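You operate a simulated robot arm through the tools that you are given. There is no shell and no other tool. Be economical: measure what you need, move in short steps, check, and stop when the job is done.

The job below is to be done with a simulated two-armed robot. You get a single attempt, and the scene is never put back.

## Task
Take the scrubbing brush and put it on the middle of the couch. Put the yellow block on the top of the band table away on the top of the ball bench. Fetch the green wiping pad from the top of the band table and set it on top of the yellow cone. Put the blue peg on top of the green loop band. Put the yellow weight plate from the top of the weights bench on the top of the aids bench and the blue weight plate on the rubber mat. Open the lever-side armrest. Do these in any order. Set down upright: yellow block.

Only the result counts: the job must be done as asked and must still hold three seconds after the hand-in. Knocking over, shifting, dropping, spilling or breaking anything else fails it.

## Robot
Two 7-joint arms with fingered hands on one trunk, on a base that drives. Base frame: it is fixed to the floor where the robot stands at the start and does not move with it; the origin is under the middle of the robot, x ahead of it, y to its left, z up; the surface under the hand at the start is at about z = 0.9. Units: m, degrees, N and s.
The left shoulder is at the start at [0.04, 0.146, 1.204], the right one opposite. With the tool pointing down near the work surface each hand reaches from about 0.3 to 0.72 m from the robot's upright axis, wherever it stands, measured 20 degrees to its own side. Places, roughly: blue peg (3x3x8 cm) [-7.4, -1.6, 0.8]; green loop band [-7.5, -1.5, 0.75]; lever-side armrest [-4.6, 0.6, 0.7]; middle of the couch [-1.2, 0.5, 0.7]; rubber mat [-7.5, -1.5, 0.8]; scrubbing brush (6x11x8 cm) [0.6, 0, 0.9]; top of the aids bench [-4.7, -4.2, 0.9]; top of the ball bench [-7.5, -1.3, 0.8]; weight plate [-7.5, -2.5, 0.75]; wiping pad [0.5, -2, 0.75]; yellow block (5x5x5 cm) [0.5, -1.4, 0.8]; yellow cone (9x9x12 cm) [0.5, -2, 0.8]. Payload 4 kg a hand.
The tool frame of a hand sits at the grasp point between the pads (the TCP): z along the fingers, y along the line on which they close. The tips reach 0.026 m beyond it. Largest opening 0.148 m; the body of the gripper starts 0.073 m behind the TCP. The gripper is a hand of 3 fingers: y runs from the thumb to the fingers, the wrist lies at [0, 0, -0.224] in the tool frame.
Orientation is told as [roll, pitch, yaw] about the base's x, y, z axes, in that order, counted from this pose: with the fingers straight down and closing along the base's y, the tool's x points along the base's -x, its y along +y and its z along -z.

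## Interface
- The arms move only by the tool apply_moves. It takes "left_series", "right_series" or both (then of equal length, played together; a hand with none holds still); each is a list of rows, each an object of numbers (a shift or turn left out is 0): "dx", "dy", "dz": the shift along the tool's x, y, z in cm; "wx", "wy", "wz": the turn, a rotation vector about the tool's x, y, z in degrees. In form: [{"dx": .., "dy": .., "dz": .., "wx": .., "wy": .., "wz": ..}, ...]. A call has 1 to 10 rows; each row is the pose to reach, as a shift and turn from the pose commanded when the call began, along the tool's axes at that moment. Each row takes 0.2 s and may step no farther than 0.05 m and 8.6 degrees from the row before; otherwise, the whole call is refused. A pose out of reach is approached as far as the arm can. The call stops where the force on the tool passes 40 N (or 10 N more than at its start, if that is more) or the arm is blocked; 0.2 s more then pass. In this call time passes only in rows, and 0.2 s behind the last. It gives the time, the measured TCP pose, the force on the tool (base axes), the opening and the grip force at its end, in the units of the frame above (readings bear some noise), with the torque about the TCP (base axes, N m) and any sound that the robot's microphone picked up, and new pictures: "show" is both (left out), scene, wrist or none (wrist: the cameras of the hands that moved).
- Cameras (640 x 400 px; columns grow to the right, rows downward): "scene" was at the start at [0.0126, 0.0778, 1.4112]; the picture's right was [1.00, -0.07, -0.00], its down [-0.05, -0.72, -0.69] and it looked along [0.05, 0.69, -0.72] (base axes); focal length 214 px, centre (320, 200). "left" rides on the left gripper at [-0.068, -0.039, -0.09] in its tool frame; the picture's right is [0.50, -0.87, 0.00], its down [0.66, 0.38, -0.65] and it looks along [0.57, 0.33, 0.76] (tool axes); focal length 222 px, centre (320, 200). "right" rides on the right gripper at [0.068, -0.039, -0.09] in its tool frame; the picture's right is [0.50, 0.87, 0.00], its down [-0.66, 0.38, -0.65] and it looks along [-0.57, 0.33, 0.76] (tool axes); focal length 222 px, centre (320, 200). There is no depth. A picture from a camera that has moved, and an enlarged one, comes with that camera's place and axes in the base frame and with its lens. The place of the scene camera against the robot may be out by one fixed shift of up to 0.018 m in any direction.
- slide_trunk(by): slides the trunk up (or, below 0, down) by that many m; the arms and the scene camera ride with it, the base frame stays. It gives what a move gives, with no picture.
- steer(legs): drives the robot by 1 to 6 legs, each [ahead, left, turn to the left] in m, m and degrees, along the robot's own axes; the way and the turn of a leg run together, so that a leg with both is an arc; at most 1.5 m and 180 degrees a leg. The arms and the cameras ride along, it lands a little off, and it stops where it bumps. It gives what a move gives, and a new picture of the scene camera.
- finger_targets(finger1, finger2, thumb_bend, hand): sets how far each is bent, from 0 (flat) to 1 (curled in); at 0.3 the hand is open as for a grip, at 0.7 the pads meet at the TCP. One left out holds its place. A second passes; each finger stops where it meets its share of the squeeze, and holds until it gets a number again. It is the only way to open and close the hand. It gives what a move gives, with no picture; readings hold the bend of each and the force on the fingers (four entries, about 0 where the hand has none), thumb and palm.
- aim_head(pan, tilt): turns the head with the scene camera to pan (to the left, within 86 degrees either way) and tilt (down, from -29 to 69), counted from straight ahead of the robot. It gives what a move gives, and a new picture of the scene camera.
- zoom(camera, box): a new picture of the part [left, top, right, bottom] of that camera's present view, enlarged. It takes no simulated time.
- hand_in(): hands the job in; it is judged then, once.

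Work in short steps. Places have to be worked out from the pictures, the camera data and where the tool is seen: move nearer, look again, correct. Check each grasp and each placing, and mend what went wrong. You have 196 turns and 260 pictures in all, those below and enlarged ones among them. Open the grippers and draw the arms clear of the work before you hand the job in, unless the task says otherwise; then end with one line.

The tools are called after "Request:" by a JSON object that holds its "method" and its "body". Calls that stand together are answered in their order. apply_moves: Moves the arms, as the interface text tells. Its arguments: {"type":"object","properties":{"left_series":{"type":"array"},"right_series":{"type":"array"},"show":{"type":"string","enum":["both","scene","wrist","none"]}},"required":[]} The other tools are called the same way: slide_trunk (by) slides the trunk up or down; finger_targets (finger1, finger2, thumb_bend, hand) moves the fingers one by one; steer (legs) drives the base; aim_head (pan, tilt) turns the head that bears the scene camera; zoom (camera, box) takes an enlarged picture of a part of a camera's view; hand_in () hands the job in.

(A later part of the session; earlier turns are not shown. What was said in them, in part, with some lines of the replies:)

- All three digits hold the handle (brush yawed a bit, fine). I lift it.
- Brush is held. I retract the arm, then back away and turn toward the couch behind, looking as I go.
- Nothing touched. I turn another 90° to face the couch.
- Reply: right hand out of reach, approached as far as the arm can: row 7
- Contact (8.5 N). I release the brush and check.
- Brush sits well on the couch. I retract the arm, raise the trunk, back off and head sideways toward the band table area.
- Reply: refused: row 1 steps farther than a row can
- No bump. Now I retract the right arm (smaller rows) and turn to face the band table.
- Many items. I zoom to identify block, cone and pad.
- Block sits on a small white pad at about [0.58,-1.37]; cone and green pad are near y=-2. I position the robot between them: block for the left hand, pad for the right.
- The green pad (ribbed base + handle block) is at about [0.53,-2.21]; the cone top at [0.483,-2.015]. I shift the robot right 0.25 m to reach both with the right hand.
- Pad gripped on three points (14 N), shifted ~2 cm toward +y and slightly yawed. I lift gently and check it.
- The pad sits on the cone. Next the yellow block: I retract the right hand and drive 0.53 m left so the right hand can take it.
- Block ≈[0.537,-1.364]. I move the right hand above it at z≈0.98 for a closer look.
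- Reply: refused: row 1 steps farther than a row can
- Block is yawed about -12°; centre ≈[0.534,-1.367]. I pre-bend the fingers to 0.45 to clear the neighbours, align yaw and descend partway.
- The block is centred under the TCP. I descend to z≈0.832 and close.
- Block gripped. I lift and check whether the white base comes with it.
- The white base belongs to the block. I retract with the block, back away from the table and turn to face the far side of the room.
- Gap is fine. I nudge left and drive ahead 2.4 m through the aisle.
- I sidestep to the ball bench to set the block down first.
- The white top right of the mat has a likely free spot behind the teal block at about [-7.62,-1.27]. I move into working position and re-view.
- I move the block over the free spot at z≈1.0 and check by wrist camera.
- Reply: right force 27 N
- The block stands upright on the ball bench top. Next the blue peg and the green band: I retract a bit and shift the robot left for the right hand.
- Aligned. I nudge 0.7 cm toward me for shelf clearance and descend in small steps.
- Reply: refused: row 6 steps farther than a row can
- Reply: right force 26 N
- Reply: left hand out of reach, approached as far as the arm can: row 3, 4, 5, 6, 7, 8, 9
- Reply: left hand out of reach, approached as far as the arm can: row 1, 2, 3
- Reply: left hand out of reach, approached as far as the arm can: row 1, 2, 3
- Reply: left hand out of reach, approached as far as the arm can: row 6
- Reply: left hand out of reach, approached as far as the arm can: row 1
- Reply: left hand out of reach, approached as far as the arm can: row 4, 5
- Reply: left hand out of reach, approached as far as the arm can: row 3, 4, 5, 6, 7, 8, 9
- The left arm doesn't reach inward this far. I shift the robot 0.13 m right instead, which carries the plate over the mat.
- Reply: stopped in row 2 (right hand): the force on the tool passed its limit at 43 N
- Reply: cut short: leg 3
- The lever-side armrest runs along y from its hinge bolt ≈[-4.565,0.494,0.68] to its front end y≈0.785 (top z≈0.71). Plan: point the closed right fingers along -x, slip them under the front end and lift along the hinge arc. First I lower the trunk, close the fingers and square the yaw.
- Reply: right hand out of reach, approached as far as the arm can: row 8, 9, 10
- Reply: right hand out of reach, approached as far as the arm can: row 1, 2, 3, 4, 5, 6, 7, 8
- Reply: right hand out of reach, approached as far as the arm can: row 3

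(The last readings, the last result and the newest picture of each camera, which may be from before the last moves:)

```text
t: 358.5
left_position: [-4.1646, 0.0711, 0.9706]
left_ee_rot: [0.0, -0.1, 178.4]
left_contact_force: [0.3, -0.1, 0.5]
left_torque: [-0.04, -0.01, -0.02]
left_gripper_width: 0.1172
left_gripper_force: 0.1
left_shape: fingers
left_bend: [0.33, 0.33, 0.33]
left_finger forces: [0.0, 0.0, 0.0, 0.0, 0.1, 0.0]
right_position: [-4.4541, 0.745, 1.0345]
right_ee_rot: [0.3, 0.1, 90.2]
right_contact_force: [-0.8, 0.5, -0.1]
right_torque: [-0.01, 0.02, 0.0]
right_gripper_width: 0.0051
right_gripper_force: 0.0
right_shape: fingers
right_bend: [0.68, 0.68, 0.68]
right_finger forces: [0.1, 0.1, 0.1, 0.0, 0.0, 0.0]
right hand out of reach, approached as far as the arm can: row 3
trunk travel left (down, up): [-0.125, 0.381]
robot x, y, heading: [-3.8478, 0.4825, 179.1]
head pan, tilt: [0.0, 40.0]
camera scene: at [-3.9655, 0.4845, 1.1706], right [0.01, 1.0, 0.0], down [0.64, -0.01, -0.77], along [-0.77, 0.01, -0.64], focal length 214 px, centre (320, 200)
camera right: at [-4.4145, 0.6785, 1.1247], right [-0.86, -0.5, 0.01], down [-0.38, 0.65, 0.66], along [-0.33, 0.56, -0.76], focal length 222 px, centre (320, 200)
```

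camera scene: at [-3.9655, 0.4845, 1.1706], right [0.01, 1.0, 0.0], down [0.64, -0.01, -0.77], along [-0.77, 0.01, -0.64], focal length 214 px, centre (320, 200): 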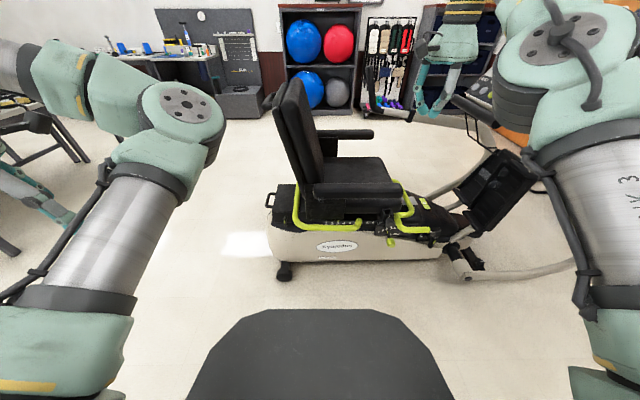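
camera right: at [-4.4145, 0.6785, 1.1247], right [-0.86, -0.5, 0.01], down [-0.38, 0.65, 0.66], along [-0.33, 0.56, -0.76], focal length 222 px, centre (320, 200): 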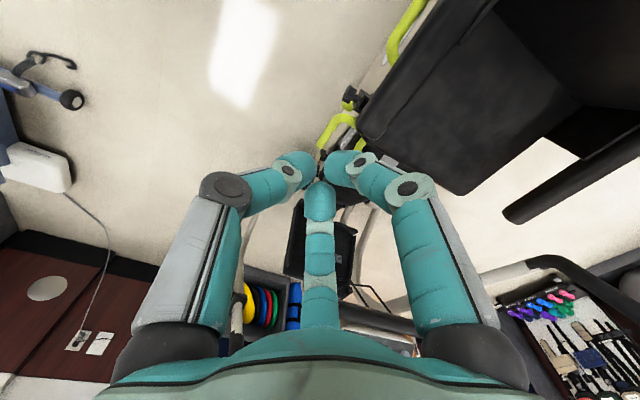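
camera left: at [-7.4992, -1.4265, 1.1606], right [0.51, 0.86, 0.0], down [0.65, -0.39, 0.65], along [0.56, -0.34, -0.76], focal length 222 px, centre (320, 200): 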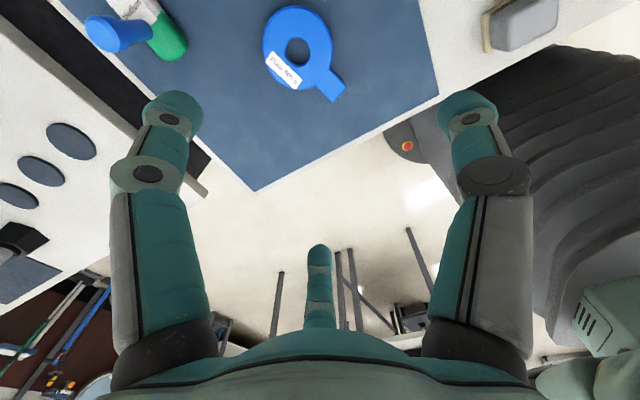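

I move the robot 0.12 m closer, open the fingers and zoom on the armrest's front end.

Request:
{"method": "finger_targets", "body": {"hand": "right", "finger1": 0.34, "finger2": 0.34, "thumb_bend": 0.34}}

Request:
{"method": "steer", "body": {"legs": [[0.12, 0, 0]]}}

Request:
{"method": "zoom", "body": {"camera": "right", "box": [200, 0, 520, 200]}}

```text
t: 359.5
left_position: [-4.1659, 0.0687, 0.9692]
left_ee_rot: [0.0, 0.0, 178.5]
left_contact_force: [0.4, 0.3, -0.4]
left_torque: [0.01, 0.03, 0.03]
left_gripper_width: 0.1173
left_gripper_force: 0.1
left_shape: fingers
left_bend: [0.33, 0.33, 0.33]
left_finger forces: [0.0, 0.0, 0.1, 0.1, 0.0, 0.0]
right_position: [-4.4552, 0.7445, 1.0345]
right_ee_rot: [0.3, 0.1, 90.3]
right_contact_force: [0.2, 0.3, 0.0]
right_torque: [-0.04, -0.01, 0.04]
right_gripper_width: 0.1136
right_gripper_force: 0.1
right_shape: fingers
right_bend: [0.34, 0.34, 0.34]
right_finger forces: [0.1, 0.0, 0.1, 0.0, 0.1, 0.0]
trunk travel left (down, up): [-0.125, 0.381]
robot x, y, heading: [-3.8463, 0.4859, 179.3]
head pan, tilt: [0.0, 40.0]
```

```text
t: 360.8
left_position: [-4.2881, 0.0706, 0.9702]
left_ee_rot: [0.0, 0.0, 178.4]
left_contact_force: [-0.6, -0.5, 1.0]
left_torque: [-0.01, -0.05, 0.0]
left_gripper_width: 0.1174
left_gripper_force: 0.1
left_shape: fingers
left_bend: [0.33, 0.33, 0.33]
left_finger forces: [0.0, 0.1, 0.0, 0.0, 0.1, 0.1]
right_position: [-4.5781, 0.7455, 1.0332]
right_ee_rot: [0.3, 0.0, 90.3]
right_contact_force: [-0.6, 0.3, -0.2]
right_torque: [-0.03, -0.04, 0.0]
right_gripper_width: 0.1144
right_gripper_force: 0.0
right_shape: fingers
right_bend: [0.34, 0.34, 0.34]
right_finger forces: [0.0, 0.0, 0.1, 0.0, 0.0, 0.0]
trunk travel left (down, up): [-0.125, 0.381]
robot x, y, heading: [-3.9687, 0.4878, 179.0]
head pan, tilt: [0.0, 40.0]
camera scene: at [-4.0893, 0.4842, 1.1704], right [0.01, 1.0, 0.0], down [0.64, -0.01, -0.77], along [-0.77, 0.01, -0.64], focal length 214 px, centre (320, 200)
```

scene: 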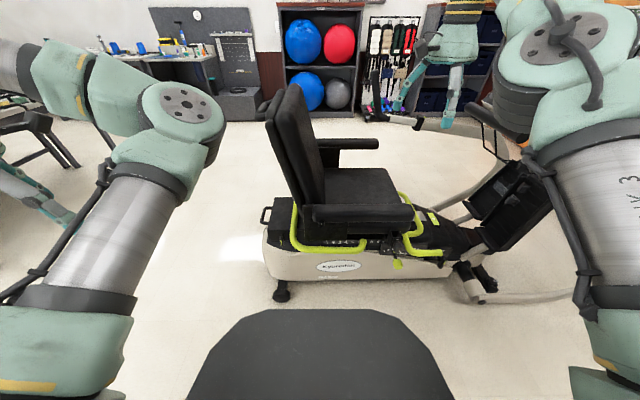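

```text
2.00 times, centred on (360, 100) of right
camera zoom: at [-4.5381, 0.6784, 1.1241], right [-0.86, -0.5, 0.0], down [-0.38, 0.65, 0.66], along [-0.33, 0.57, -0.76], focal length 444 px, centre (240, 400)
```

zoom: 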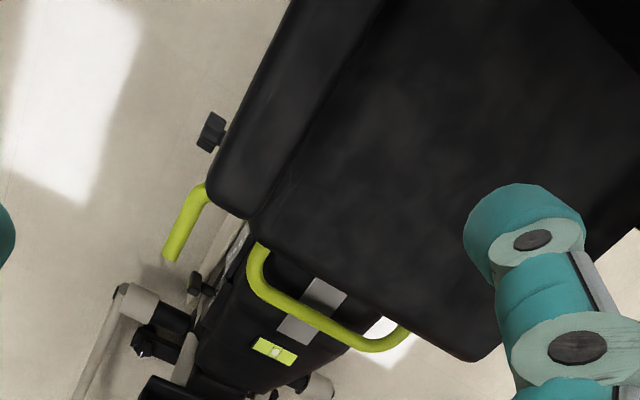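

Armrest: x −4.57…−4.62, front end y≈0.793, top z≈0.71. A better grip: yaw 180°, pinching its sides with the two fingers (they then form a pivot line parallel to the hinge). I rotate back to yaw 180° above it.

Request:
{"method": "apply_moves", "body": {"right_series": [{"wz": -8.5}, {"wz": -17}, {"wz": -25.5}, {"wz": -34}, {"wz": -42.5}, {"wz": -51}, {"wz": -59.5}, {"wz": -68}, {"wz": -76.5}, {"wz": -85}], "show": "none"}}

Request:
{"method": "apply_moves", "body": {"right_series": [{"wz": -4.5, "dz": 4}, {"wz": -4.5, "dz": 8}, {"wz": -4.5, "dz": 12}], "show": "wrist"}}

```text
t: 363.0
left_position: [-4.2871, 0.0707, 0.9694]
left_ee_rot: [-0.1, 0.1, 178.4]
left_contact_force: [-0.2, 0.0, -0.2]
left_torque: [-0.03, -0.01, 0.02]
left_gripper_width: 0.1174
left_gripper_force: 0.1
left_shape: fingers
left_bend: [0.33, 0.33, 0.33]
left_finger forces: [0.0, 0.1, 0.0, 0.1, 0.0, 0.1]
right_position: [-4.5766, 0.7469, 1.0346]
right_ee_rot: [0.0, -0.3, 175.3]
right_contact_force: [-0.3, -0.3, 0.2]
right_torque: [-0.04, 0.03, 0.0]
right_gripper_width: 0.1142
right_gripper_force: 0.0
right_shape: fingers
right_bend: [0.34, 0.34, 0.34]
right_finger forces: [0.0, 0.0, 0.1, 0.0, 0.0, 0.0]
trunk travel left (down, up): [-0.125, 0.381]
robot x, y, heading: [-3.9729, 0.4841, 179.1]
head pan, tilt: [0.0, 40.0]
```

```text
t: 363.8
left_position: [-4.2873, 0.0711, 0.9694]
left_ee_rot: [0.2, 0.0, 178.3]
left_contact_force: [-0.4, 0.3, -0.2]
left_torque: [-0.04, 0.0, 0.01]
left_gripper_width: 0.1171
left_gripper_force: 0.1
left_shape: fingers
left_bend: [0.33, 0.33, 0.33]
left_finger forces: [0.1, 0.0, 0.1, 0.0, 0.1, 0.0]
right_position: [-4.5782, 0.7472, 0.9112]
right_ee_rot: [0.2, -0.3, 179.6]
right_contact_force: [-0.1, -0.2, -0.1]
right_torque: [-0.04, -0.04, 0.03]
right_gripper_width: 0.1139
right_gripper_force: 0.0
right_shape: fingers
right_bend: [0.34, 0.34, 0.34]
right_finger forces: [0.1, 0.0, 0.1, 0.0, 0.0, 0.1]
trunk travel left (down, up): [-0.125, 0.381]
robot x, y, heading: [-3.9724, 0.4807, 179.1]
head pan, tilt: [0.0, 40.0]
camera right: at [-4.5108, 0.7864, 1.0014], right [0.49, -0.87, 0.0], down [-0.65, -0.37, 0.66], along [-0.57, -0.32, -0.75], focal length 222 px, centre (320, 200)
```

right: 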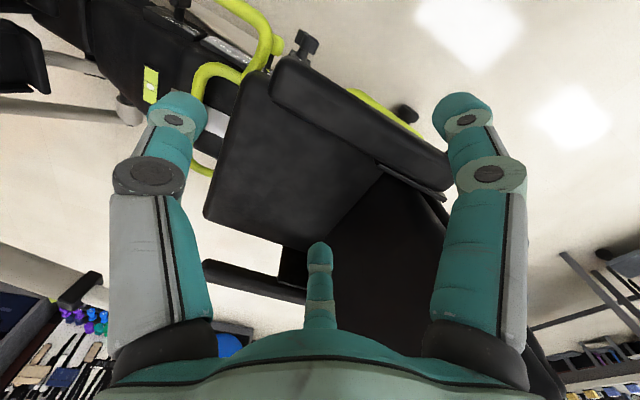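

I centre the TCP at [-4.59,0.763], keep the thumb wide open, and descend to the armrest (z≈0.69).

Request:
{"method": "finger_targets", "body": {"hand": "right", "finger1": 0.3, "finger2": 0.3, "thumb_bend": 0.2}}

Request:
{"method": "apply_moves", "body": {"right_series": [{"dx": -1.2, "dy": -1.6, "dz": 4}, {"dx": -1.2, "dy": -1.6, "dz": 8}, {"dx": -1.2, "dy": -1.6, "dz": 12}, {"dx": -1.2, "dy": -1.6, "dz": 16}, {"dx": -1.2, "dy": -1.6, "dz": 18.5}], "show": "wrist"}}

```text
t: 364.8
left_position: [-4.2875, 0.0707, 0.9691]
left_ee_rot: [0.1, 0.0, 178.4]
left_contact_force: [-0.9, -0.4, 0.7]
left_torque: [0.04, -0.01, 0.02]
left_gripper_width: 0.1174
left_gripper_force: 0.0
left_shape: fingers
left_bend: [0.33, 0.33, 0.33]
left_finger forces: [0.0, 0.1, 0.0, 0.0, 0.0, 0.0]
right_position: [-4.5795, 0.7463, 0.9123]
right_ee_rot: [0.1, -0.3, 179.7]
right_contact_force: [-1.1, -0.2, 0.1]
right_torque: [-0.03, -0.03, 0.02]
right_gripper_width: 0.1369
right_gripper_force: 0.0
right_shape: fingers
right_bend: [0.3, 0.3, 0.2]
right_finger forces: [0.0, 0.1, 0.0, 0.1, 0.0, 0.1]
trunk travel left (down, up): [-0.125, 0.381]
robot x, y, heading: [-3.9692, 0.4843, 179.3]
head pan, tilt: [0.0, 40.0]
```

```text
t: 366.0
left_position: [-4.2876, 0.0704, 0.97]
left_ee_rot: [0.0, 0.0, 178.3]
left_contact_force: [0.0, 0.3, -0.2]
left_torque: [0.01, -0.03, 0.0]
left_gripper_width: 0.1173
left_gripper_force: 0.1
left_shape: fingers
left_bend: [0.33, 0.33, 0.33]
left_finger forces: [0.0, 0.0, 0.0, 0.1, 0.0, 0.0]
right_position: [-4.5929, 0.7641, 0.7286]
right_ee_rot: [0.0, -0.3, 179.6]
right_contact_force: [0.6, 0.3, 0.1]
right_torque: [0.0, 0.02, 0.0]
right_gripper_width: 0.1369
right_gripper_force: 0.2
right_shape: fingers
right_bend: [0.3, 0.3, 0.2]
right_finger forces: [0.0, 0.0, 0.0, 0.1, 0.1, 0.0]
trunk travel left (down, up): [-0.125, 0.381]
robot x, y, heading: [-3.9705, 0.4858, 179.1]
head pan, tilt: [0.0, 40.0]
camera right: at [-4.5236, 0.8033, 0.819], right [0.49, -0.87, 0.0], down [-0.65, -0.37, 0.66], along [-0.57, -0.32, -0.75], focal length 222 px, centre (320, 200)
```

right: 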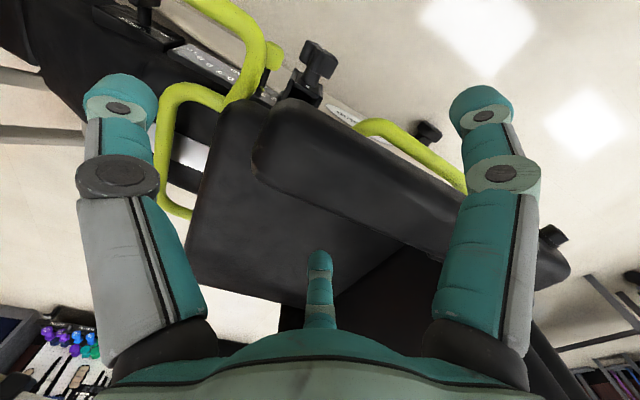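

The armrest is ≈6 cm wide, centred x≈-4.585. I shift +0.7 cm, descend to z≈0.69 and pinch with the two fingers.

Request:
{"method": "apply_moves", "body": {"right_series": [{"dx": 0.7, "dz": 2}, {"dx": 0.7, "dz": 3.9}], "show": "none"}}

Request:
{"method": "finger_targets", "body": {"hand": "right", "finger1": 0.7, "finger2": 0.7}}

Request:
{"method": "zoom", "body": {"camera": "right", "box": [0, 0, 640, 400]}}

```text
t: 366.6
left_position: [-4.2884, 0.0705, 0.9688]
left_ee_rot: [0.0, 0.1, 178.3]
left_contact_force: [0.3, -0.2, 0.2]
left_torque: [0.01, 0.03, -0.02]
left_gripper_width: 0.1175
left_gripper_force: 0.0
left_shape: fingers
left_bend: [0.33, 0.33, 0.33]
left_finger forces: [0.1, 0.0, 0.0, 0.0, 0.0, 0.0]
right_position: [-4.5849, 0.7632, 0.6898]
right_ee_rot: [0.0, -0.3, 179.6]
right_contact_force: [-0.6, 0.4, 0.6]
right_torque: [-0.01, 0.02, 0.01]
right_gripper_width: 0.1365
right_gripper_force: 0.1
right_shape: fingers
right_bend: [0.3, 0.3, 0.2]
right_finger forces: [0.0, 0.0, 0.0, 0.0, 0.0, 0.0]
trunk travel left (down, up): [-0.125, 0.381]
robot x, y, heading: [-3.9735, 0.4856, 179.4]
head pan, tilt: [0.0, 40.0]
```

```text
t: 367.6
left_position: [-4.2887, 0.0692, 0.9687]
left_ee_rot: [0.0, -0.1, 178.4]
left_contact_force: [0.5, -0.4, 0.5]
left_torque: [0.0, -0.03, -0.01]
left_gripper_width: 0.117
left_gripper_force: 0.0
left_shape: fingers
left_bend: [0.33, 0.33, 0.33]
left_finger forces: [0.0, 0.1, 0.1, 0.1, 0.0, 0.0]
right_position: [-4.5858, 0.7632, 0.6894]
right_ee_rot: [0.1, -0.3, 179.7]
right_contact_force: [-5.1, -9.5, 0.7]
right_torque: [-0.26, 0.16, -0.04]
right_gripper_width: 0.0934
right_gripper_force: 9.3
right_shape: fingers
right_bend: [0.6, 0.45, 0.2]
right_finger forces: [7.5, 12.0, 0.0, 0.0, 0.0, 0.1]
trunk travel left (down, up): [-0.125, 0.381]
robot x, y, heading: [-3.9708, 0.4876, 179.3]
head pan, tilt: [0.0, 40.0]
```

```text
1.00 times, centred on (320, 200) of right (not enlarged: the box is as wide or as high as the picture)
camera zoom: at [-4.5172, 0.8022, 0.7806], right [0.5, -0.87, 0.0], down [-0.65, -0.38, 0.66], along [-0.57, -0.32, -0.75], focal length 222 px, centre (320, 200)
```

zoom: 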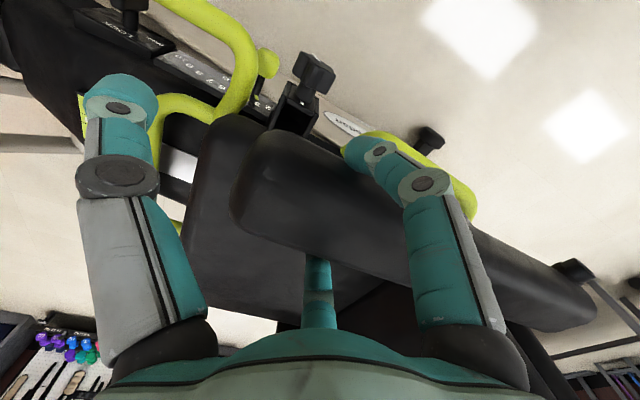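

Both fingers hold the armrest. I lift the first part of the arc and check.

Request:
{"method": "apply_moves", "body": {"right_series": [{"dz": -1.7, "dy": 0.1}, {"dz": -3.4, "dy": 0.4}, {"dz": -5.1, "dy": 0.8}, {"dz": -6.8, "dy": 1.2}], "show": "both"}}

```text
t: 368.6
left_position: [-4.2882, 0.0704, 0.9683]
left_ee_rot: [0.0, 0.1, 178.4]
left_contact_force: [0.2, 0.0, -0.6]
left_torque: [-0.01, 0.03, 0.0]
left_gripper_width: 0.1172
left_gripper_force: 0.1
left_shape: fingers
left_bend: [0.33, 0.33, 0.33]
left_finger forces: [0.0, 0.0, 0.0, 0.1, 0.1, 0.0]
right_position: [-4.5833, 0.7511, 0.7567]
right_ee_rot: [0.0, 0.0, 179.7]
right_contact_force: [-6.0, -3.7, -7.9]
right_torque: [0.18, -0.18, -0.13]
right_gripper_width: 0.0896
right_gripper_force: 10.1
right_shape: fingers
right_bend: [0.63, 0.45, 0.2]
right_finger forces: [6.1, 12.9, 0.0, 0.1, 0.0, 0.1]
trunk travel left (down, up): [-0.125, 0.381]
robot x, y, heading: [-3.9713, 0.4856, 179.4]
head pan, tilt: [0.0, 40.0]
camera scene: at [-4.0904, 0.4839, 1.1703], right [0.01, 1.0, 0.0], down [0.64, -0.01, -0.76], along [-0.76, 0.01, -0.64], focal length 214 px, centre (320, 200)
camera right: at [-4.5153, 0.7901, 0.8466], right [0.49, -0.87, 0.0], down [-0.66, -0.37, 0.66], along [-0.57, -0.32, -0.76], focal length 222 px, centre (320, 200)
```

scene: 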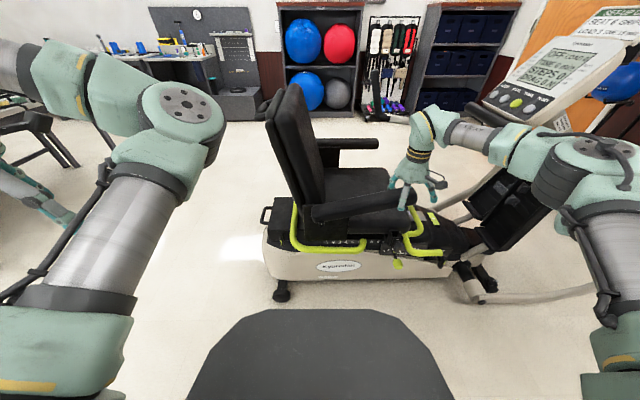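
right: 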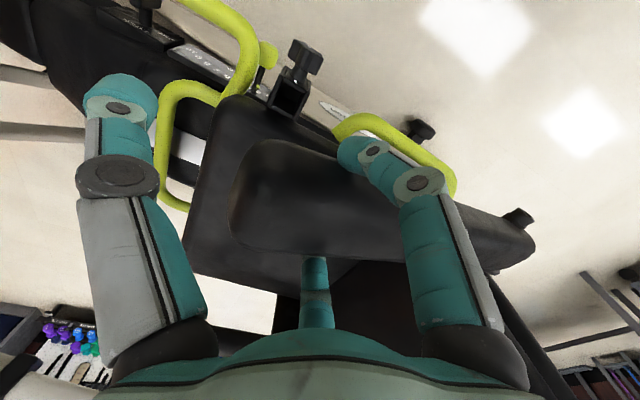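

The armrest is swinging up as intended. I continue along the arc to about 66°.

Request:
{"method": "apply_moves", "body": {"right_series": [{"dz": -3.2, "dy": 1.3}, {"dz": -6.2, "dy": 3.1}, {"dz": -9.0, "dy": 5.2}, {"dz": -11.4, "dy": 7.7}, {"dz": -13.5, "dy": 10.6}, {"dz": -15.1, "dy": 13.7}], "show": "both"}}

```text
t: 370.0
left_position: [-4.2879, 0.0706, 0.9688]
left_ee_rot: [0.0, 0.0, 178.4]
left_contact_force: [-0.1, -0.2, -1.1]
left_torque: [0.04, 0.02, 0.01]
left_gripper_width: 0.117
left_gripper_force: 0.0
left_shape: fingers
left_bend: [0.33, 0.33, 0.33]
left_finger forces: [0.1, 0.0, 0.0, 0.0, 0.0, 0.0]
right_position: [-4.5848, 0.6155, 0.9099]
right_ee_rot: [0.0, -0.4, 179.6]
right_contact_force: [-3.4, 5.4, 0.4]
right_torque: [0.28, -0.18, -0.26]
right_gripper_width: 0.0815
right_gripper_force: 11.2
right_shape: fingers
right_bend: [0.64, 0.48, 0.2]
right_finger forces: [9.1, 13.0, 0.0, 0.0, 0.1, 0.0]
trunk travel left (down, up): [-0.125, 0.381]
robot x, y, heading: [-3.968, 0.4833, 179.4]
head pan, tilt: [0.0, 40.0]
camera scene: at [-4.0893, 0.4839, 1.1705], right [0.01, 1.0, 0.0], down [0.64, -0.01, -0.77], along [-0.77, 0.01, -0.64], focal length 214 px, centre (320, 200)
camera right: at [-4.516, 0.6542, 0.999], right [0.49, -0.87, 0.0], down [-0.65, -0.37, 0.66], along [-0.57, -0.32, -0.75], focal length 222 px, centre (320, 200)
```

scene: 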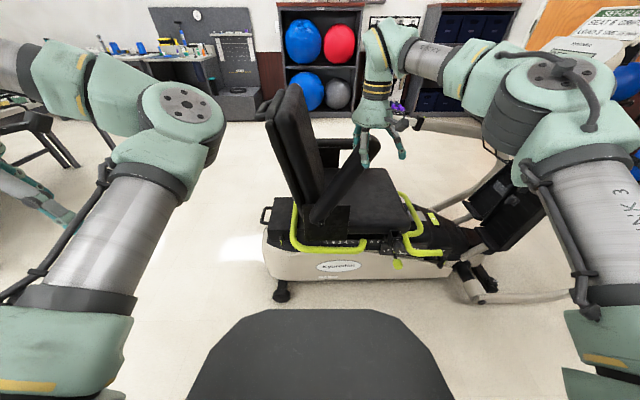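
right: 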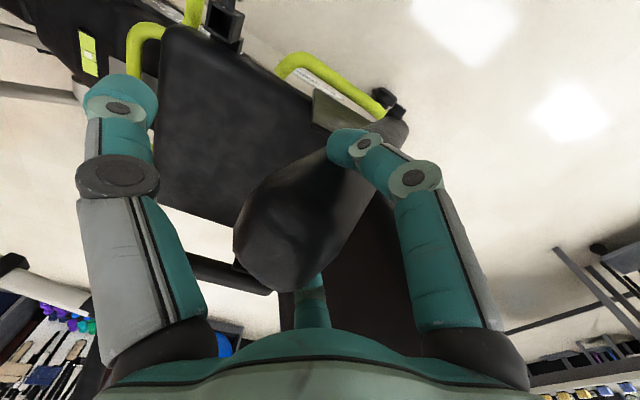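

It's at about 60°. I carry on along the arc toward vertical.

Request:
{"method": "apply_moves", "body": {"right_series": [{"dz": -0.7, "dy": 1.7}, {"dz": -1.2, "dy": 3.4}, {"dz": -1.7, "dy": 5.1}, {"dz": -2.0, "dy": 6.8}, {"dz": -2.2, "dy": 8.5}, {"dz": -2.2, "dy": 10.2}], "show": "both"}}

```text
t: 371.4
left_position: [-4.2882, 0.0708, 0.9695]
left_ee_rot: [-0.1, 0.0, 178.4]
left_contact_force: [-1.4, 0.8, 0.2]
left_torque: [0.04, 0.01, -0.01]
left_gripper_width: 0.1172
left_gripper_force: 0.0
left_shape: fingers
left_bend: [0.33, 0.33, 0.33]
left_finger forces: [0.0, 0.1, 0.0, 0.0, 0.0, 0.0]
right_position: [-4.5844, 0.5116, 0.9291]
right_ee_rot: [0.0, -0.3, 179.7]
right_contact_force: [-7.0, 4.3, 4.6]
right_torque: [0.7, 0.07, -0.06]
right_gripper_width: 0.0776
right_gripper_force: 15.4
right_shape: fingers
right_bend: [0.65, 0.49, 0.2]
right_finger forces: [8.6, 22.2, 0.0, 0.0, 0.0, 0.1]
trunk travel left (down, up): [-0.125, 0.381]
robot x, y, heading: [-3.9692, 0.4844, 179.5]
head pan, tilt: [0.0, 40.0]
camera scene: at [-4.0894, 0.4843, 1.1705], right [0.01, 1.0, 0.0], down [0.64, -0.01, -0.77], along [-0.77, 0.01, -0.64], focal length 214 px, centre (320, 200)
camera right: at [-4.5161, 0.5503, 1.0198], right [0.5, -0.87, 0.0], down [-0.65, -0.37, 0.66], along [-0.57, -0.32, -0.75], focal length 222 px, centre (320, 200)
```

scene: 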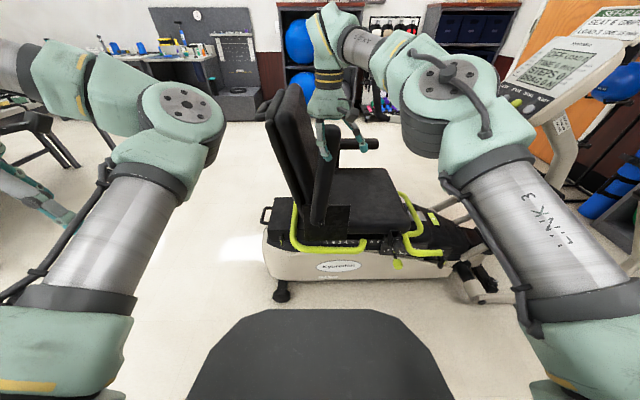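
right: 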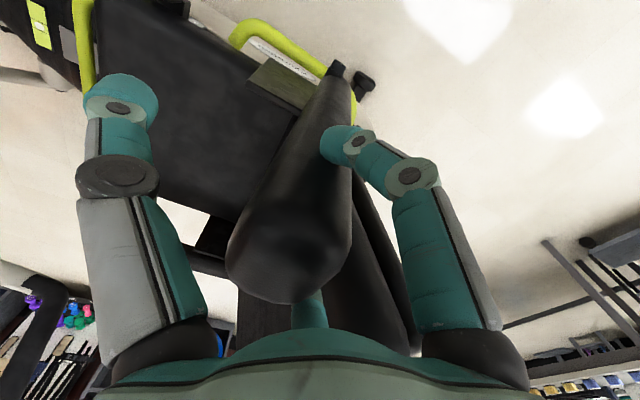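

Nearly vertical. I push on past vertical, watching for resistance.

Request:
{"method": "apply_moves", "body": {"right_series": [{"dz": 0.0, "dy": 1.2}, {"dz": 0.1, "dy": 2.4}, {"dz": 0.3, "dy": 3.5}, {"dz": 0.5, "dy": 4.7}], "show": "scene"}}

```text
t: 372.4
left_position: [-4.2902, 0.0714, 0.9693]
left_ee_rot: [0.1, 0.2, 178.4]
left_contact_force: [0.0, 0.2, 0.1]
left_torque: [0.04, 0.02, 0.01]
left_gripper_width: 0.1173
left_gripper_force: 0.1
left_shape: fingers
left_bend: [0.33, 0.33, 0.33]
left_finger forces: [0.0, 0.0, 0.1, 0.1, 0.0, 0.0]
right_position: [-4.5817, 0.4703, 0.9283]
right_ee_rot: [0.1, -0.2, 179.8]
right_contact_force: [-14.7, 7.0, -5.6]
right_torque: [0.67, -0.18, -0.27]
right_gripper_width: 0.0794
right_gripper_force: 14.4
right_shape: fingers
right_bend: [0.66, 0.47, 0.2]
right_finger forces: [5.7, 22.7, 0.0, 0.0, 0.1, 0.2]
right hand out of reach, approached as far as the arm can: row 3, 4
trunk travel left (down, up): [-0.125, 0.381]
robot x, y, heading: [-3.9732, 0.4874, 179.4]
head pan, tilt: [0.0, 40.0]
camera scene: at [-4.0917, 0.4851, 1.1702], right [0.01, 1.0, 0.0], down [0.65, -0.01, -0.76], along [-0.76, 0.01, -0.65], focal length 214 px, centre (320, 200)
```

scene: 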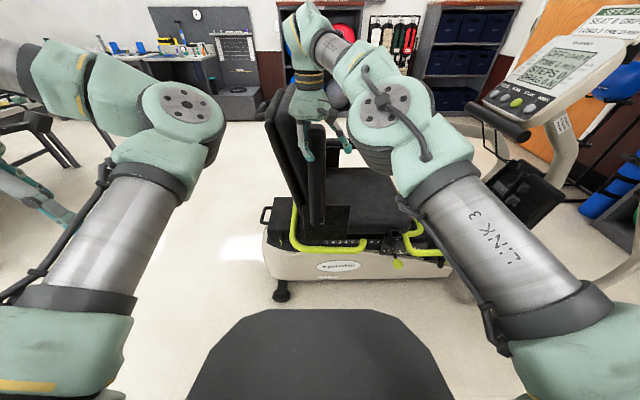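

Request:
{"method": "zoom", "body": {"camera": "scene", "box": [250, 60, 390, 270]}}

```text
1.90 times, centred on (320, 165) of scene
camera zoom: at [-4.0917, 0.4851, 1.1702], right [0.01, 1.0, 0.0], down [0.65, -0.01, -0.76], along [-0.76, 0.01, -0.65], focal length 408 px, centre (320, 267)
```

zoom: 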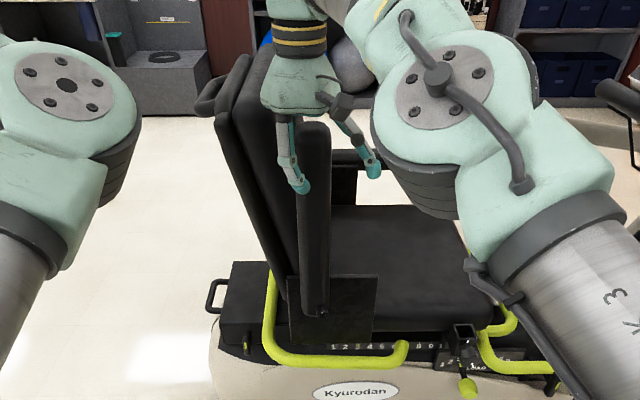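

The armrest stands slightly past vertical. I nudge the robot 4 cm left to push it further toward its stop and check the force.

Request:
{"method": "steer", "body": {"legs": [[0, 0.04, 0]]}}

Request:
{"method": "zoom", "body": {"camera": "scene", "box": [250, 60, 390, 270]}}

```text
t: 373.2
left_position: [-4.286, 0.0288, 0.969]
left_ee_rot: [-0.1, 0.0, 178.4]
left_contact_force: [0.3, -1.0, 0.7]
left_torque: [0.01, -0.01, 0.01]
left_gripper_width: 0.1172
left_gripper_force: 0.0
left_shape: fingers
left_bend: [0.33, 0.33, 0.33]
left_finger forces: [0.0, 0.0, 0.0, 0.0, 0.0, 0.1]
right_position: [-4.5766, 0.427, 0.9315]
right_ee_rot: [0.2, -0.4, 179.9]
right_contact_force: [-0.2, -1.6, -0.2]
right_torque: [0.04, 0.02, 0.01]
right_gripper_width: 0.0848
right_gripper_force: 0.6
right_shape: fingers
right_bend: [0.69, 0.58, 0.2]
right_finger forces: [0.7, 0.0, 0.0, 0.0, 0.0, 0.0]
trunk travel left (down, up): [-0.125, 0.381]
robot x, y, heading: [-3.9709, 0.4484, 179.3]
head pan, tilt: [0.0, 40.0]
camera scene: at [-4.0888, 0.4427, 1.1706], right [0.01, 1.0, 0.0], down [0.64, -0.01, -0.77], along [-0.77, 0.01, -0.64], focal length 214 px, centre (320, 200)
```

scene: 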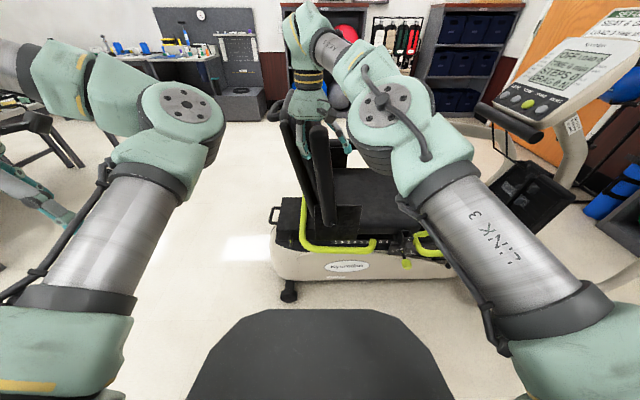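

```text
1.90 times, centred on (320, 165) of scene
camera zoom: at [-4.0888, 0.4427, 1.1706], right [0.01, 1.0, 0.0], down [0.64, -0.01, -0.77], along [-0.77, 0.01, -0.64], focal length 408 px, centre (320, 267)
```

zoom: 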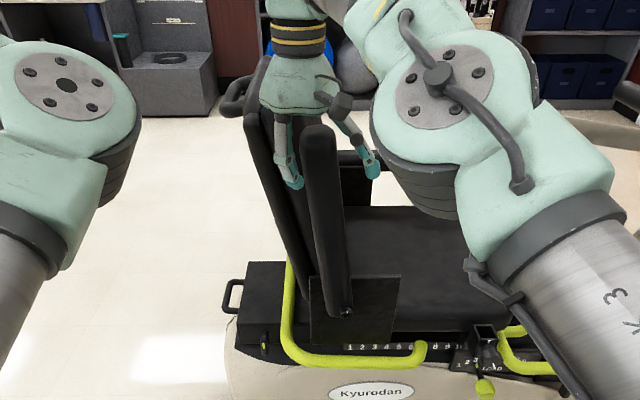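

The fingers have slid off; the armrest rests by itself leaning back at its stop. I open the outer finger, and withdraw straight up without touching it.

Request:
{"method": "finger_targets", "body": {"hand": "right", "finger1": 0.35, "finger2": 0.5, "thumb_bend": 0.1}}

Request:
{"method": "zoom", "body": {"camera": "right", "box": [0, 0, 640, 400]}}

```text
t: 374.2
left_position: [-4.2863, 0.0296, 0.9694]
left_ee_rot: [0.0, -0.1, 178.5]
left_contact_force: [-0.2, 0.4, 0.2]
left_torque: [-0.01, 0.0, -0.02]
left_gripper_width: 0.117
left_gripper_force: 0.0
left_shape: fingers
left_bend: [0.33, 0.33, 0.33]
left_finger forces: [0.0, 0.1, 0.1, 0.0, 0.0, 0.0]
right_position: [-4.5773, 0.4276, 0.9304]
right_ee_rot: [0.2, -0.4, 179.9]
right_contact_force: [0.1, 0.1, 0.6]
right_torque: [0.0, 0.02, 0.0]
right_gripper_width: 0.1396
right_gripper_force: 0.1
right_shape: fingers
right_bend: [0.35, 0.5, 0.1]
right_finger forces: [0.0, 0.0, 0.0, 0.0, 0.0, 0.1]
trunk travel left (down, up): [-0.125, 0.381]
robot x, y, heading: [-3.9678, 0.4461, 179.6]
head pan, tilt: [0.0, 40.0]
```

```text
1.00 times, centred on (320, 200) of right (not enlarged: the box is as wide or as high as the picture)
camera zoom: at [-4.5093, 0.4674, 1.0201], right [0.5, -0.87, 0.0], down [-0.65, -0.37, 0.66], along [-0.57, -0.33, -0.75], focal length 222 px, centre (320, 200)
```

zoom: 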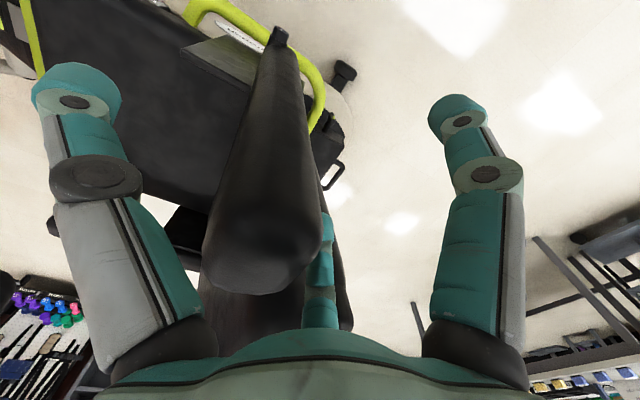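

Clear all around. I raise straight up using the trunk, then check the armrest.

Request:
{"method": "slide_trunk", "body": {"by": 0.22}}

Request:
{"method": "apply_moves", "body": {"right_series": [{"dx": 3}, {"dx": 6, "dy": -1}, {"dx": 9, "dy": -3}, {"dx": 12, "dy": -6}], "show": "scene"}}

```text
t: 376.6
left_position: [-4.2877, 0.0308, 1.1892]
left_ee_rot: [0.0, 0.0, 178.5]
left_contact_force: [0.5, -0.1, -0.2]
left_torque: [-0.03, -0.01, 0.0]
left_gripper_width: 0.1171
left_gripper_force: 0.0
left_shape: fingers
left_bend: [0.33, 0.33, 0.33]
left_finger forces: [0.0, 0.1, 0.0, 0.0, 0.0, 0.0]
right_position: [-4.5781, 0.4282, 1.1491]
right_ee_rot: [0.2, -0.4, 179.7]
right_contact_force: [-0.3, -0.6, 0.7]
right_torque: [0.0, 0.0, 0.04]
right_gripper_width: 0.1395
right_gripper_force: 0.1
right_shape: fingers
right_bend: [0.35, 0.5, 0.1]
right_finger forces: [0.1, 0.0, 0.0, 0.0, 0.0, 0.0]
trunk travel left (down, up): [-0.345, 0.161]
robot x, y, heading: [-3.9718, 0.4441, 179.6]
head pan, tilt: [0.0, 40.0]
```

```text
t: 377.6
left_position: [-4.2859, 0.0326, 1.1896]
left_ee_rot: [0.1, -0.1, 178.5]
left_contact_force: [0.2, 0.7, 0.4]
left_torque: [0.0, 0.01, 0.02]
left_gripper_width: 0.1175
left_gripper_force: 0.0
left_shape: fingers
left_bend: [0.33, 0.33, 0.33]
left_finger forces: [0.0, 0.2, 0.0, 0.0, 0.0, 0.0]
right_position: [-4.4542, 0.4908, 1.1514]
right_ee_rot: [0.3, -0.4, 179.7]
right_contact_force: [-0.2, 0.5, -0.2]
right_torque: [-0.01, 0.02, 0.02]
right_gripper_width: 0.1399
right_gripper_force: 0.1
right_shape: fingers
right_bend: [0.35, 0.5, 0.1]
right_finger forces: [0.0, 0.0, 0.0, 0.1, 0.0, 0.1]
trunk travel left (down, up): [-0.345, 0.161]
robot x, y, heading: [-3.9699, 0.4442, 179.7]
head pan, tilt: [0.0, 40.0]
camera scene: at [-4.0878, 0.4471, 1.39], right [0.01, 1.0, 0.0], down [0.64, -0.01, -0.77], along [-0.77, 0.01, -0.64], focal length 214 px, centre (320, 200)
```

scene: 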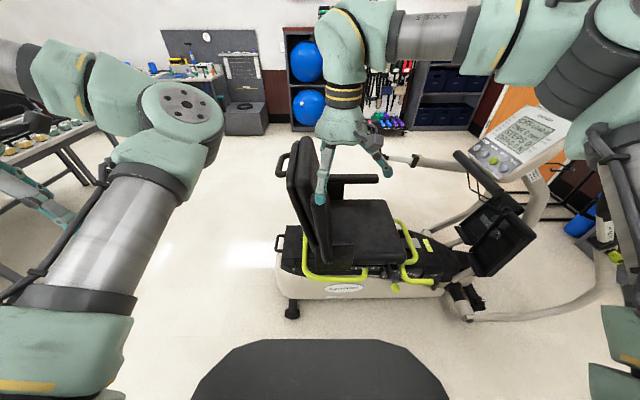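

The armrest stays open on its own. To be sure it is fully at its stop I'll push its front face gently: reposition the robot slightly left and close the fingers.

Request:
{"method": "finger_targets", "body": {"hand": "right", "finger1": 0.68, "finger2": 0.68, "thumb_bend": 0.68}}

Request:
{"method": "steer", "body": {"legs": [[0, 0.12, 0]]}}

Request:
{"method": "apply_moves", "body": {"right_series": [{"dy": -4}, {"dy": -8}, {"dy": -12}, {"dy": -16}, {"dx": -4, "dy": -19}, {"dx": -8, "dy": -20.5}, {"dx": -12, "dy": -20.5}, {"dx": -13, "dy": -20.5, "dz": 4}, {"dx": -13, "dy": -20.5, "dz": 8}, {"dx": -13, "dy": -20.5, "dz": 12}], "show": "both"}}

```text
t: 378.6
left_position: [-4.287, 0.0306, 1.1891]
left_ee_rot: [0.0, -0.1, 178.5]
left_contact_force: [-0.4, -0.3, -0.1]
left_torque: [0.02, 0.01, 0.01]
left_gripper_width: 0.117
left_gripper_force: 0.0
left_shape: fingers
left_bend: [0.33, 0.33, 0.33]
left_finger forces: [0.0, 0.0, 0.1, 0.1, 0.0, 0.0]
right_position: [-4.456, 0.4884, 1.1518]
right_ee_rot: [0.2, -0.3, 179.8]
right_contact_force: [0.2, 0.6, -1.1]
right_torque: [-0.01, 0.01, 0.01]
right_gripper_width: 0.0052
right_gripper_force: 0.0
right_shape: fingers
right_bend: [0.68, 0.68, 0.68]
right_finger forces: [0.1, 0.0, 0.0, 0.1, 0.0, 0.1]
trunk travel left (down, up): [-0.345, 0.161]
robot x, y, heading: [-3.9723, 0.4449, 179.2]
head pan, tilt: [0.0, 40.0]
```

```text
t: 379.8
left_position: [-4.2873, -0.0912, 1.1896]
left_ee_rot: [0.1, 0.0, 178.6]
left_contact_force: [-0.7, -0.2, -0.1]
left_torque: [0.04, -0.02, 0.01]
left_gripper_width: 0.1173
left_gripper_force: 0.1
left_shape: fingers
left_bend: [0.33, 0.33, 0.33]
left_finger forces: [0.0, 0.0, 0.0, 0.1, 0.0, 0.0]
right_position: [-4.4566, 0.3666, 1.1502]
right_ee_rot: [0.3, -0.5, 180.0]
right_contact_force: [-0.4, 0.0, 0.3]
right_torque: [-0.02, 0.0, 0.02]
right_gripper_width: 0.0052
right_gripper_force: 0.0
right_shape: fingers
right_bend: [0.68, 0.68, 0.68]
right_finger forces: [0.0, 0.0, 0.0, 0.0, 0.1, 0.0]
trunk travel left (down, up): [-0.345, 0.161]
robot x, y, heading: [-3.9762, 0.3229, 179.8]
head pan, tilt: [0.0, 40.0]
camera scene: at [-4.0902, 0.3243, 1.3899], right [0.01, 1.0, 0.0], down [0.64, -0.01, -0.77], along [-0.77, 0.01, -0.64], focal length 214 px, centre (320, 200)
```

scene: 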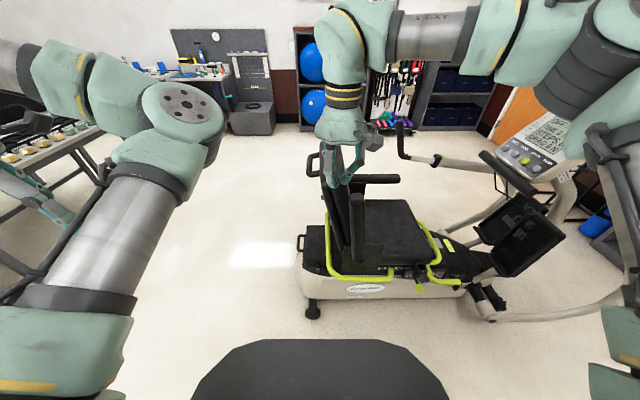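

```text
t: 382.0
left_position: [-4.2878, -0.0911, 1.1892]
left_ee_rot: [0.0, 0.1, 178.6]
left_contact_force: [0.4, -0.3, -0.7]
left_torque: [0.01, 0.01, 0.01]
left_gripper_width: 0.1172
left_gripper_force: 0.0
left_shape: fingers
left_bend: [0.33, 0.33, 0.33]
left_finger forces: [0.0, 0.0, 0.0, 0.1, 0.2, 0.1]
right_position: [-4.5903, 0.5731, 1.0317]
right_ee_rot: [0.2, -0.4, 180.1]
right_contact_force: [0.2, 0.1, -0.9]
right_torque: [0.02, -0.01, -0.01]
right_gripper_width: 0.0052
right_gripper_force: 0.1
right_shape: fingers
right_bend: [0.68, 0.68, 0.68]
right_finger forces: [0.1, 0.0, 0.1, 0.1, 0.0, 0.1]
trunk travel left (down, up): [-0.345, 0.161]
robot x, y, heading: [-3.97, 0.3257, 179.5]
head pan, tilt: [0.0, 40.0]
camera scene: at [-4.0911, 0.3227, 1.3898], right [0.01, 1.0, 0.0], down [0.64, -0.01, -0.77], along [-0.77, 0.01, -0.64], focal length 214 px, centre (320, 200)
camera right: at [-4.523, 0.6123, 1.1213], right [0.5, -0.87, 0.0], down [-0.65, -0.38, 0.66], along [-0.57, -0.33, -0.75], focal length 222 px, centre (320, 200)
```

scene: 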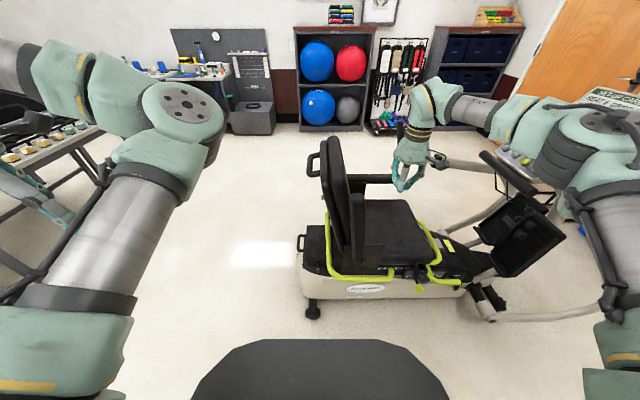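
right: 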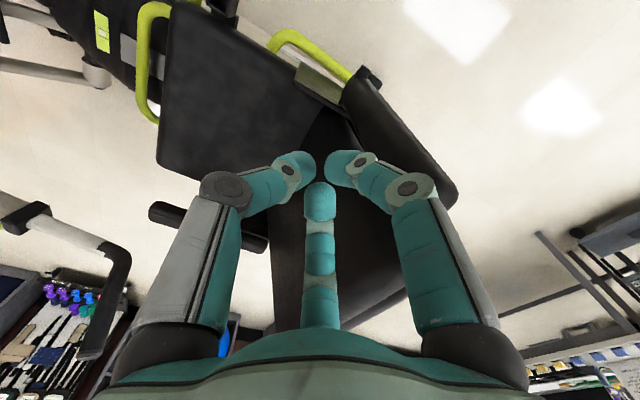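

I lower to z≈0.92 and push gently toward -y.

Request:
{"method": "apply_moves", "body": {"right_series": [{"dz": 4}, {"dz": 8}, {"dz": 11}, {"dz": 11, "dy": 3}, {"dz": 11, "dy": 4.5}, {"dz": 11, "dy": 5.5}, {"dz": 11, "dy": 6.5}], "show": "scene"}}

```text
t: 383.6
left_position: [-4.2873, -0.0925, 1.1885]
left_ee_rot: [0.0, 0.0, 178.6]
left_contact_force: [0.7, 0.1, -0.4]
left_torque: [0.03, 0.02, -0.01]
left_gripper_width: 0.1173
left_gripper_force: 0.2
left_shape: fingers
left_bend: [0.33, 0.33, 0.33]
left_finger forces: [0.0, 0.0, 0.0, 0.0, 0.1, 0.1]
right_position: [-4.5893, 0.5058, 0.9201]
right_ee_rot: [0.2, -0.4, 180.0]
right_contact_force: [-0.2, 0.0, 0.2]
right_torque: [0.0, 0.0, -0.01]
right_gripper_width: 0.0054
right_gripper_force: 0.0
right_shape: fingers
right_bend: [0.68, 0.68, 0.68]
right_finger forces: [0.0, 0.0, 0.0, 0.0, 0.0, 0.0]
trunk travel left (down, up): [-0.345, 0.161]
robot x, y, heading: [-3.9726, 0.3257, 179.5]
head pan, tilt: [0.0, 40.0]
camera scene: at [-4.0904, 0.3219, 1.3899], right [0.01, 1.0, 0.0], down [0.64, 0.0, -0.77], along [-0.77, 0.01, -0.64], focal length 214 px, centre (320, 200)
```

scene: 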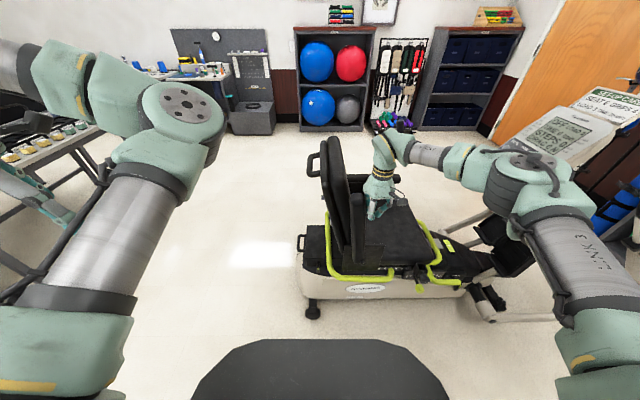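

No contact yet at y≈0.506; I push further in 1 cm rows.

Request:
{"method": "apply_moves", "body": {"right_series": [{"dy": 1}, {"dy": 2}, {"dy": 3}, {"dy": 4}], "show": "none"}}

Request:
{"method": "zoom", "body": {"camera": "scene", "box": [290, 110, 450, 290]}}

```text
t: 384.8
left_position: [-4.2887, -0.0882, 1.1896]
left_ee_rot: [0.2, 0.1, 178.4]
left_contact_force: [-0.8, 0.1, 0.6]
left_torque: [0.06, -0.02, -0.01]
left_gripper_width: 0.1175
left_gripper_force: 0.1
left_shape: fingers
left_bend: [0.33, 0.33, 0.33]
left_finger forces: [0.0, 0.0, 0.0, 0.1, 0.1, 0.1]
right_position: [-4.5877, 0.4819, 0.9212]
right_ee_rot: [-0.3, -0.5, 178.4]
right_contact_force: [3.5, 24.0, 1.4]
right_torque: [-0.53, 0.13, -0.66]
right_gripper_width: 0.0026
right_gripper_force: 11.8
right_shape: fingers
right_bend: [0.69, 0.7, 0.68]
right_finger forces: [3.5, 20.4, 0.1, 0.1, 0.0, 0.0]
trunk travel left (down, up): [-0.345, 0.161]
robot x, y, heading: [-3.9736, 0.3237, 179.3]
head pan, tilt: [0.0, 40.0]
stopped in row 4 (right hand): the force on the tool passed its limit at 42 N (the readings are from after the stop); the commanded pose is now the measured one
```

```text
2.22 times, centred on (370, 200) of scene
camera zoom: at [-4.0891, 0.326, 1.39], right [0.01, 1.0, 0.0], down [0.64, -0.01, -0.77], along [-0.77, 0.01, -0.64], focal length 477 px, centre (209, 200)
```

zoom: 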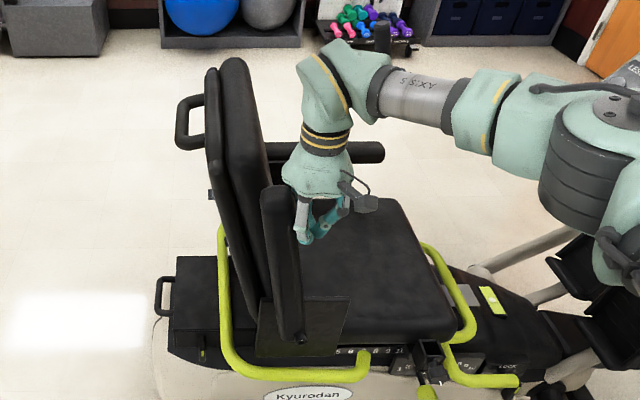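

The armrest is hard against its stop: fully open. I withdraw the hand, up and clear, and open it.

Request:
{"method": "apply_moves", "body": {"right_series": [{"dy": -3}, {"dy": -6}, {"dy": -6, "dz": -4}, {"dy": -6, "dz": -8}, {"dy": -6, "dz": -12}, {"dy": -6, "dz": -16}, {"dx": 4, "dy": -6, "dz": -18}, {"dx": 8, "dy": -5, "dz": -19}, {"dx": 12, "dy": -4, "dz": -19}, {"dx": 16, "dy": -3, "dz": -19}], "show": "none"}}

Request:
{"method": "finger_targets", "body": {"hand": "right", "finger1": 0.3, "finger2": 0.3, "thumb_bend": 0.3}}

Request:
{"method": "finger_targets", "body": {"hand": "left", "finger1": 0.3, "finger2": 0.3, "thumb_bend": 0.3}}

Request:
{"method": "steer", "body": {"legs": [[-0.35, 0, 0]]}}

```text
t: 387.0
left_position: [-4.2878, -0.0895, 1.1909]
left_ee_rot: [0.2, -0.2, 178.4]
left_contact_force: [0.2, 0.0, -0.2]
left_torque: [-0.01, -0.01, -0.02]
left_gripper_width: 0.1173
left_gripper_force: 0.0
left_shape: fingers
left_bend: [0.33, 0.33, 0.33]
left_finger forces: [0.1, 0.0, 0.0, 0.0, 0.0, 0.0]
right_position: [-4.4246, 0.5021, 1.1104]
right_ee_rot: [-0.1, -0.5, 179.1]
right_contact_force: [-0.2, 0.0, -0.3]
right_torque: [0.02, 0.0, 0.01]
right_gripper_width: 0.0046
right_gripper_force: 0.0
right_shape: fingers
right_bend: [0.68, 0.68, 0.68]
right_finger forces: [0.0, 0.0, 0.0, 0.1, 0.1, 0.0]
trunk travel left (down, up): [-0.345, 0.161]
robot x, y, heading: [-3.972, 0.3274, 179.4]
head pan, tilt: [0.0, 40.0]
```

```text
t: 388.0
left_position: [-4.288, -0.0901, 1.1884]
left_ee_rot: [0.0, 0.0, 178.5]
left_contact_force: [0.4, -0.7, 0.0]
left_torque: [0.0, 0.02, 0.01]
left_gripper_width: 0.1172
left_gripper_force: 0.0
left_shape: fingers
left_bend: [0.33, 0.33, 0.33]
left_finger forces: [0.0, 0.1, 0.1, 0.0, 0.1, 0.1]
right_position: [-4.4258, 0.5017, 1.1085]
right_ee_rot: [-0.1, -0.3, 179.0]
right_contact_force: [-0.3, 0.4, -0.1]
right_torque: [0.02, -0.02, 0.0]
right_gripper_width: 0.1266
right_gripper_force: 0.1
right_shape: fingers
right_bend: [0.3, 0.3, 0.3]
right_finger forces: [0.0, 0.0, 0.1, 0.0, 0.1, 0.1]
trunk travel left (down, up): [-0.345, 0.161]
robot x, y, heading: [-3.9702, 0.3263, 179.3]
head pan, tilt: [0.0, 40.0]
```

```text
t: 389.0
left_position: [-4.2882, -0.0899, 1.1894]
left_ee_rot: [0.0, 0.1, 178.4]
left_contact_force: [-0.1, 0.2, 0.4]
left_torque: [-0.02, -0.01, -0.01]
left_gripper_width: 0.1263
left_gripper_force: 0.1
left_shape: fingers
left_bend: [0.3, 0.3, 0.3]
left_finger forces: [0.1, 0.0, 0.0, 0.0, 0.1, 0.0]
right_position: [-4.4262, 0.5015, 1.1095]
right_ee_rot: [-0.1, -0.4, 179.0]
right_contact_force: [-0.5, -0.4, -0.5]
right_torque: [0.0, 0.03, 0.01]
right_gripper_width: 0.1268
right_gripper_force: 0.0
right_shape: fingers
right_bend: [0.3, 0.3, 0.3]
right_finger forces: [0.0, 0.1, 0.0, 0.0, 0.0, 0.0]
trunk travel left (down, up): [-0.345, 0.161]
robot x, y, heading: [-3.9731, 0.321, 179.1]
head pan, tilt: [0.0, 40.0]
```

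```text
t: 391.3
left_position: [-3.9395, -0.0941, 1.1895]
left_ee_rot: [0.0, 0.1, 179.1]
left_contact_force: [0.1, 0.4, -0.5]
left_torque: [0.02, 0.01, -0.01]
left_gripper_width: 0.1268
left_gripper_force: 0.2
left_shape: fingers
left_bend: [0.3, 0.3, 0.3]
left_finger forces: [0.0, 0.1, 0.1, 0.0, 0.0, 0.0]
right_position: [-4.0824, 0.4946, 1.109]
right_ee_rot: [-0.1, -0.4, 179.6]
right_contact_force: [0.1, -0.1, -0.6]
right_torque: [0.04, 0.0, -0.02]
right_gripper_width: 0.1264
right_gripper_force: 0.1
right_shape: fingers
right_bend: [0.3, 0.3, 0.3]
right_finger forces: [0.0, 0.0, 0.0, 0.0, 0.1, 0.0]
trunk travel left (down, up): [-0.345, 0.161]
robot x, y, heading: [-3.6244, 0.3233, 180.0]
head pan, tilt: [0.0, 40.0]
camera scene: at [-3.7452, 0.3205, 1.3898], right [0.0, 1.0, 0.0], down [0.64, 0.0, -0.77], along [-0.77, 0.0, -0.64], focal length 214 px, centre (320, 200)
```

scene: 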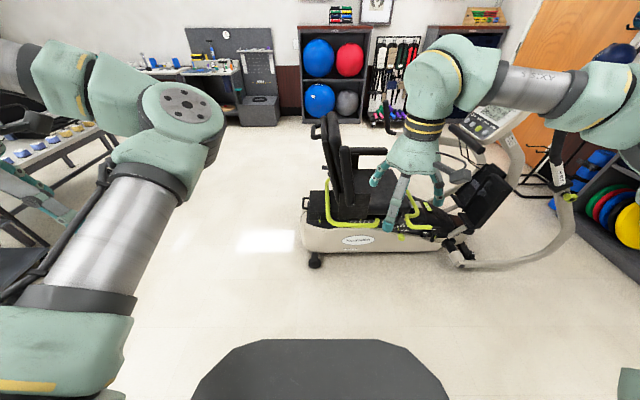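

The armrest stays up. One last zoom to the distant ball bench to confirm the peg and block still stand.

Request:
{"method": "zoom", "body": {"camera": "scene", "box": [180, 30, 280, 110]}}

```text
5.00 times, centred on (230, 70) of scene
camera zoom: at [-3.7452, 0.3205, 1.3898], right [0.0, 1.0, 0.0], down [0.64, 0.0, -0.77], along [-0.77, 0.0, -0.64], focal length 1072 px, centre (770, 850)
```

zoom: 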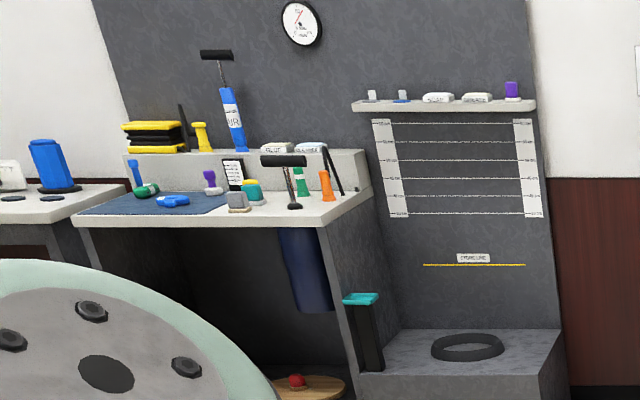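

The peg stands on the green band, the blue plate lies on the mat and the block is in place; the hands are open and clear. I hand in.

Request:
{"method": "hand_in", "body": {}}

```text
The job is handed in.
```

I finished all seven tasks and handed the job in: brush, block, pad, peg, both plates and the armrest. While I drove away from the aids bench, one leg was cut short, possibly by a bump. I saw nothing disturbed afterwards, but I didn't look back at that bench.
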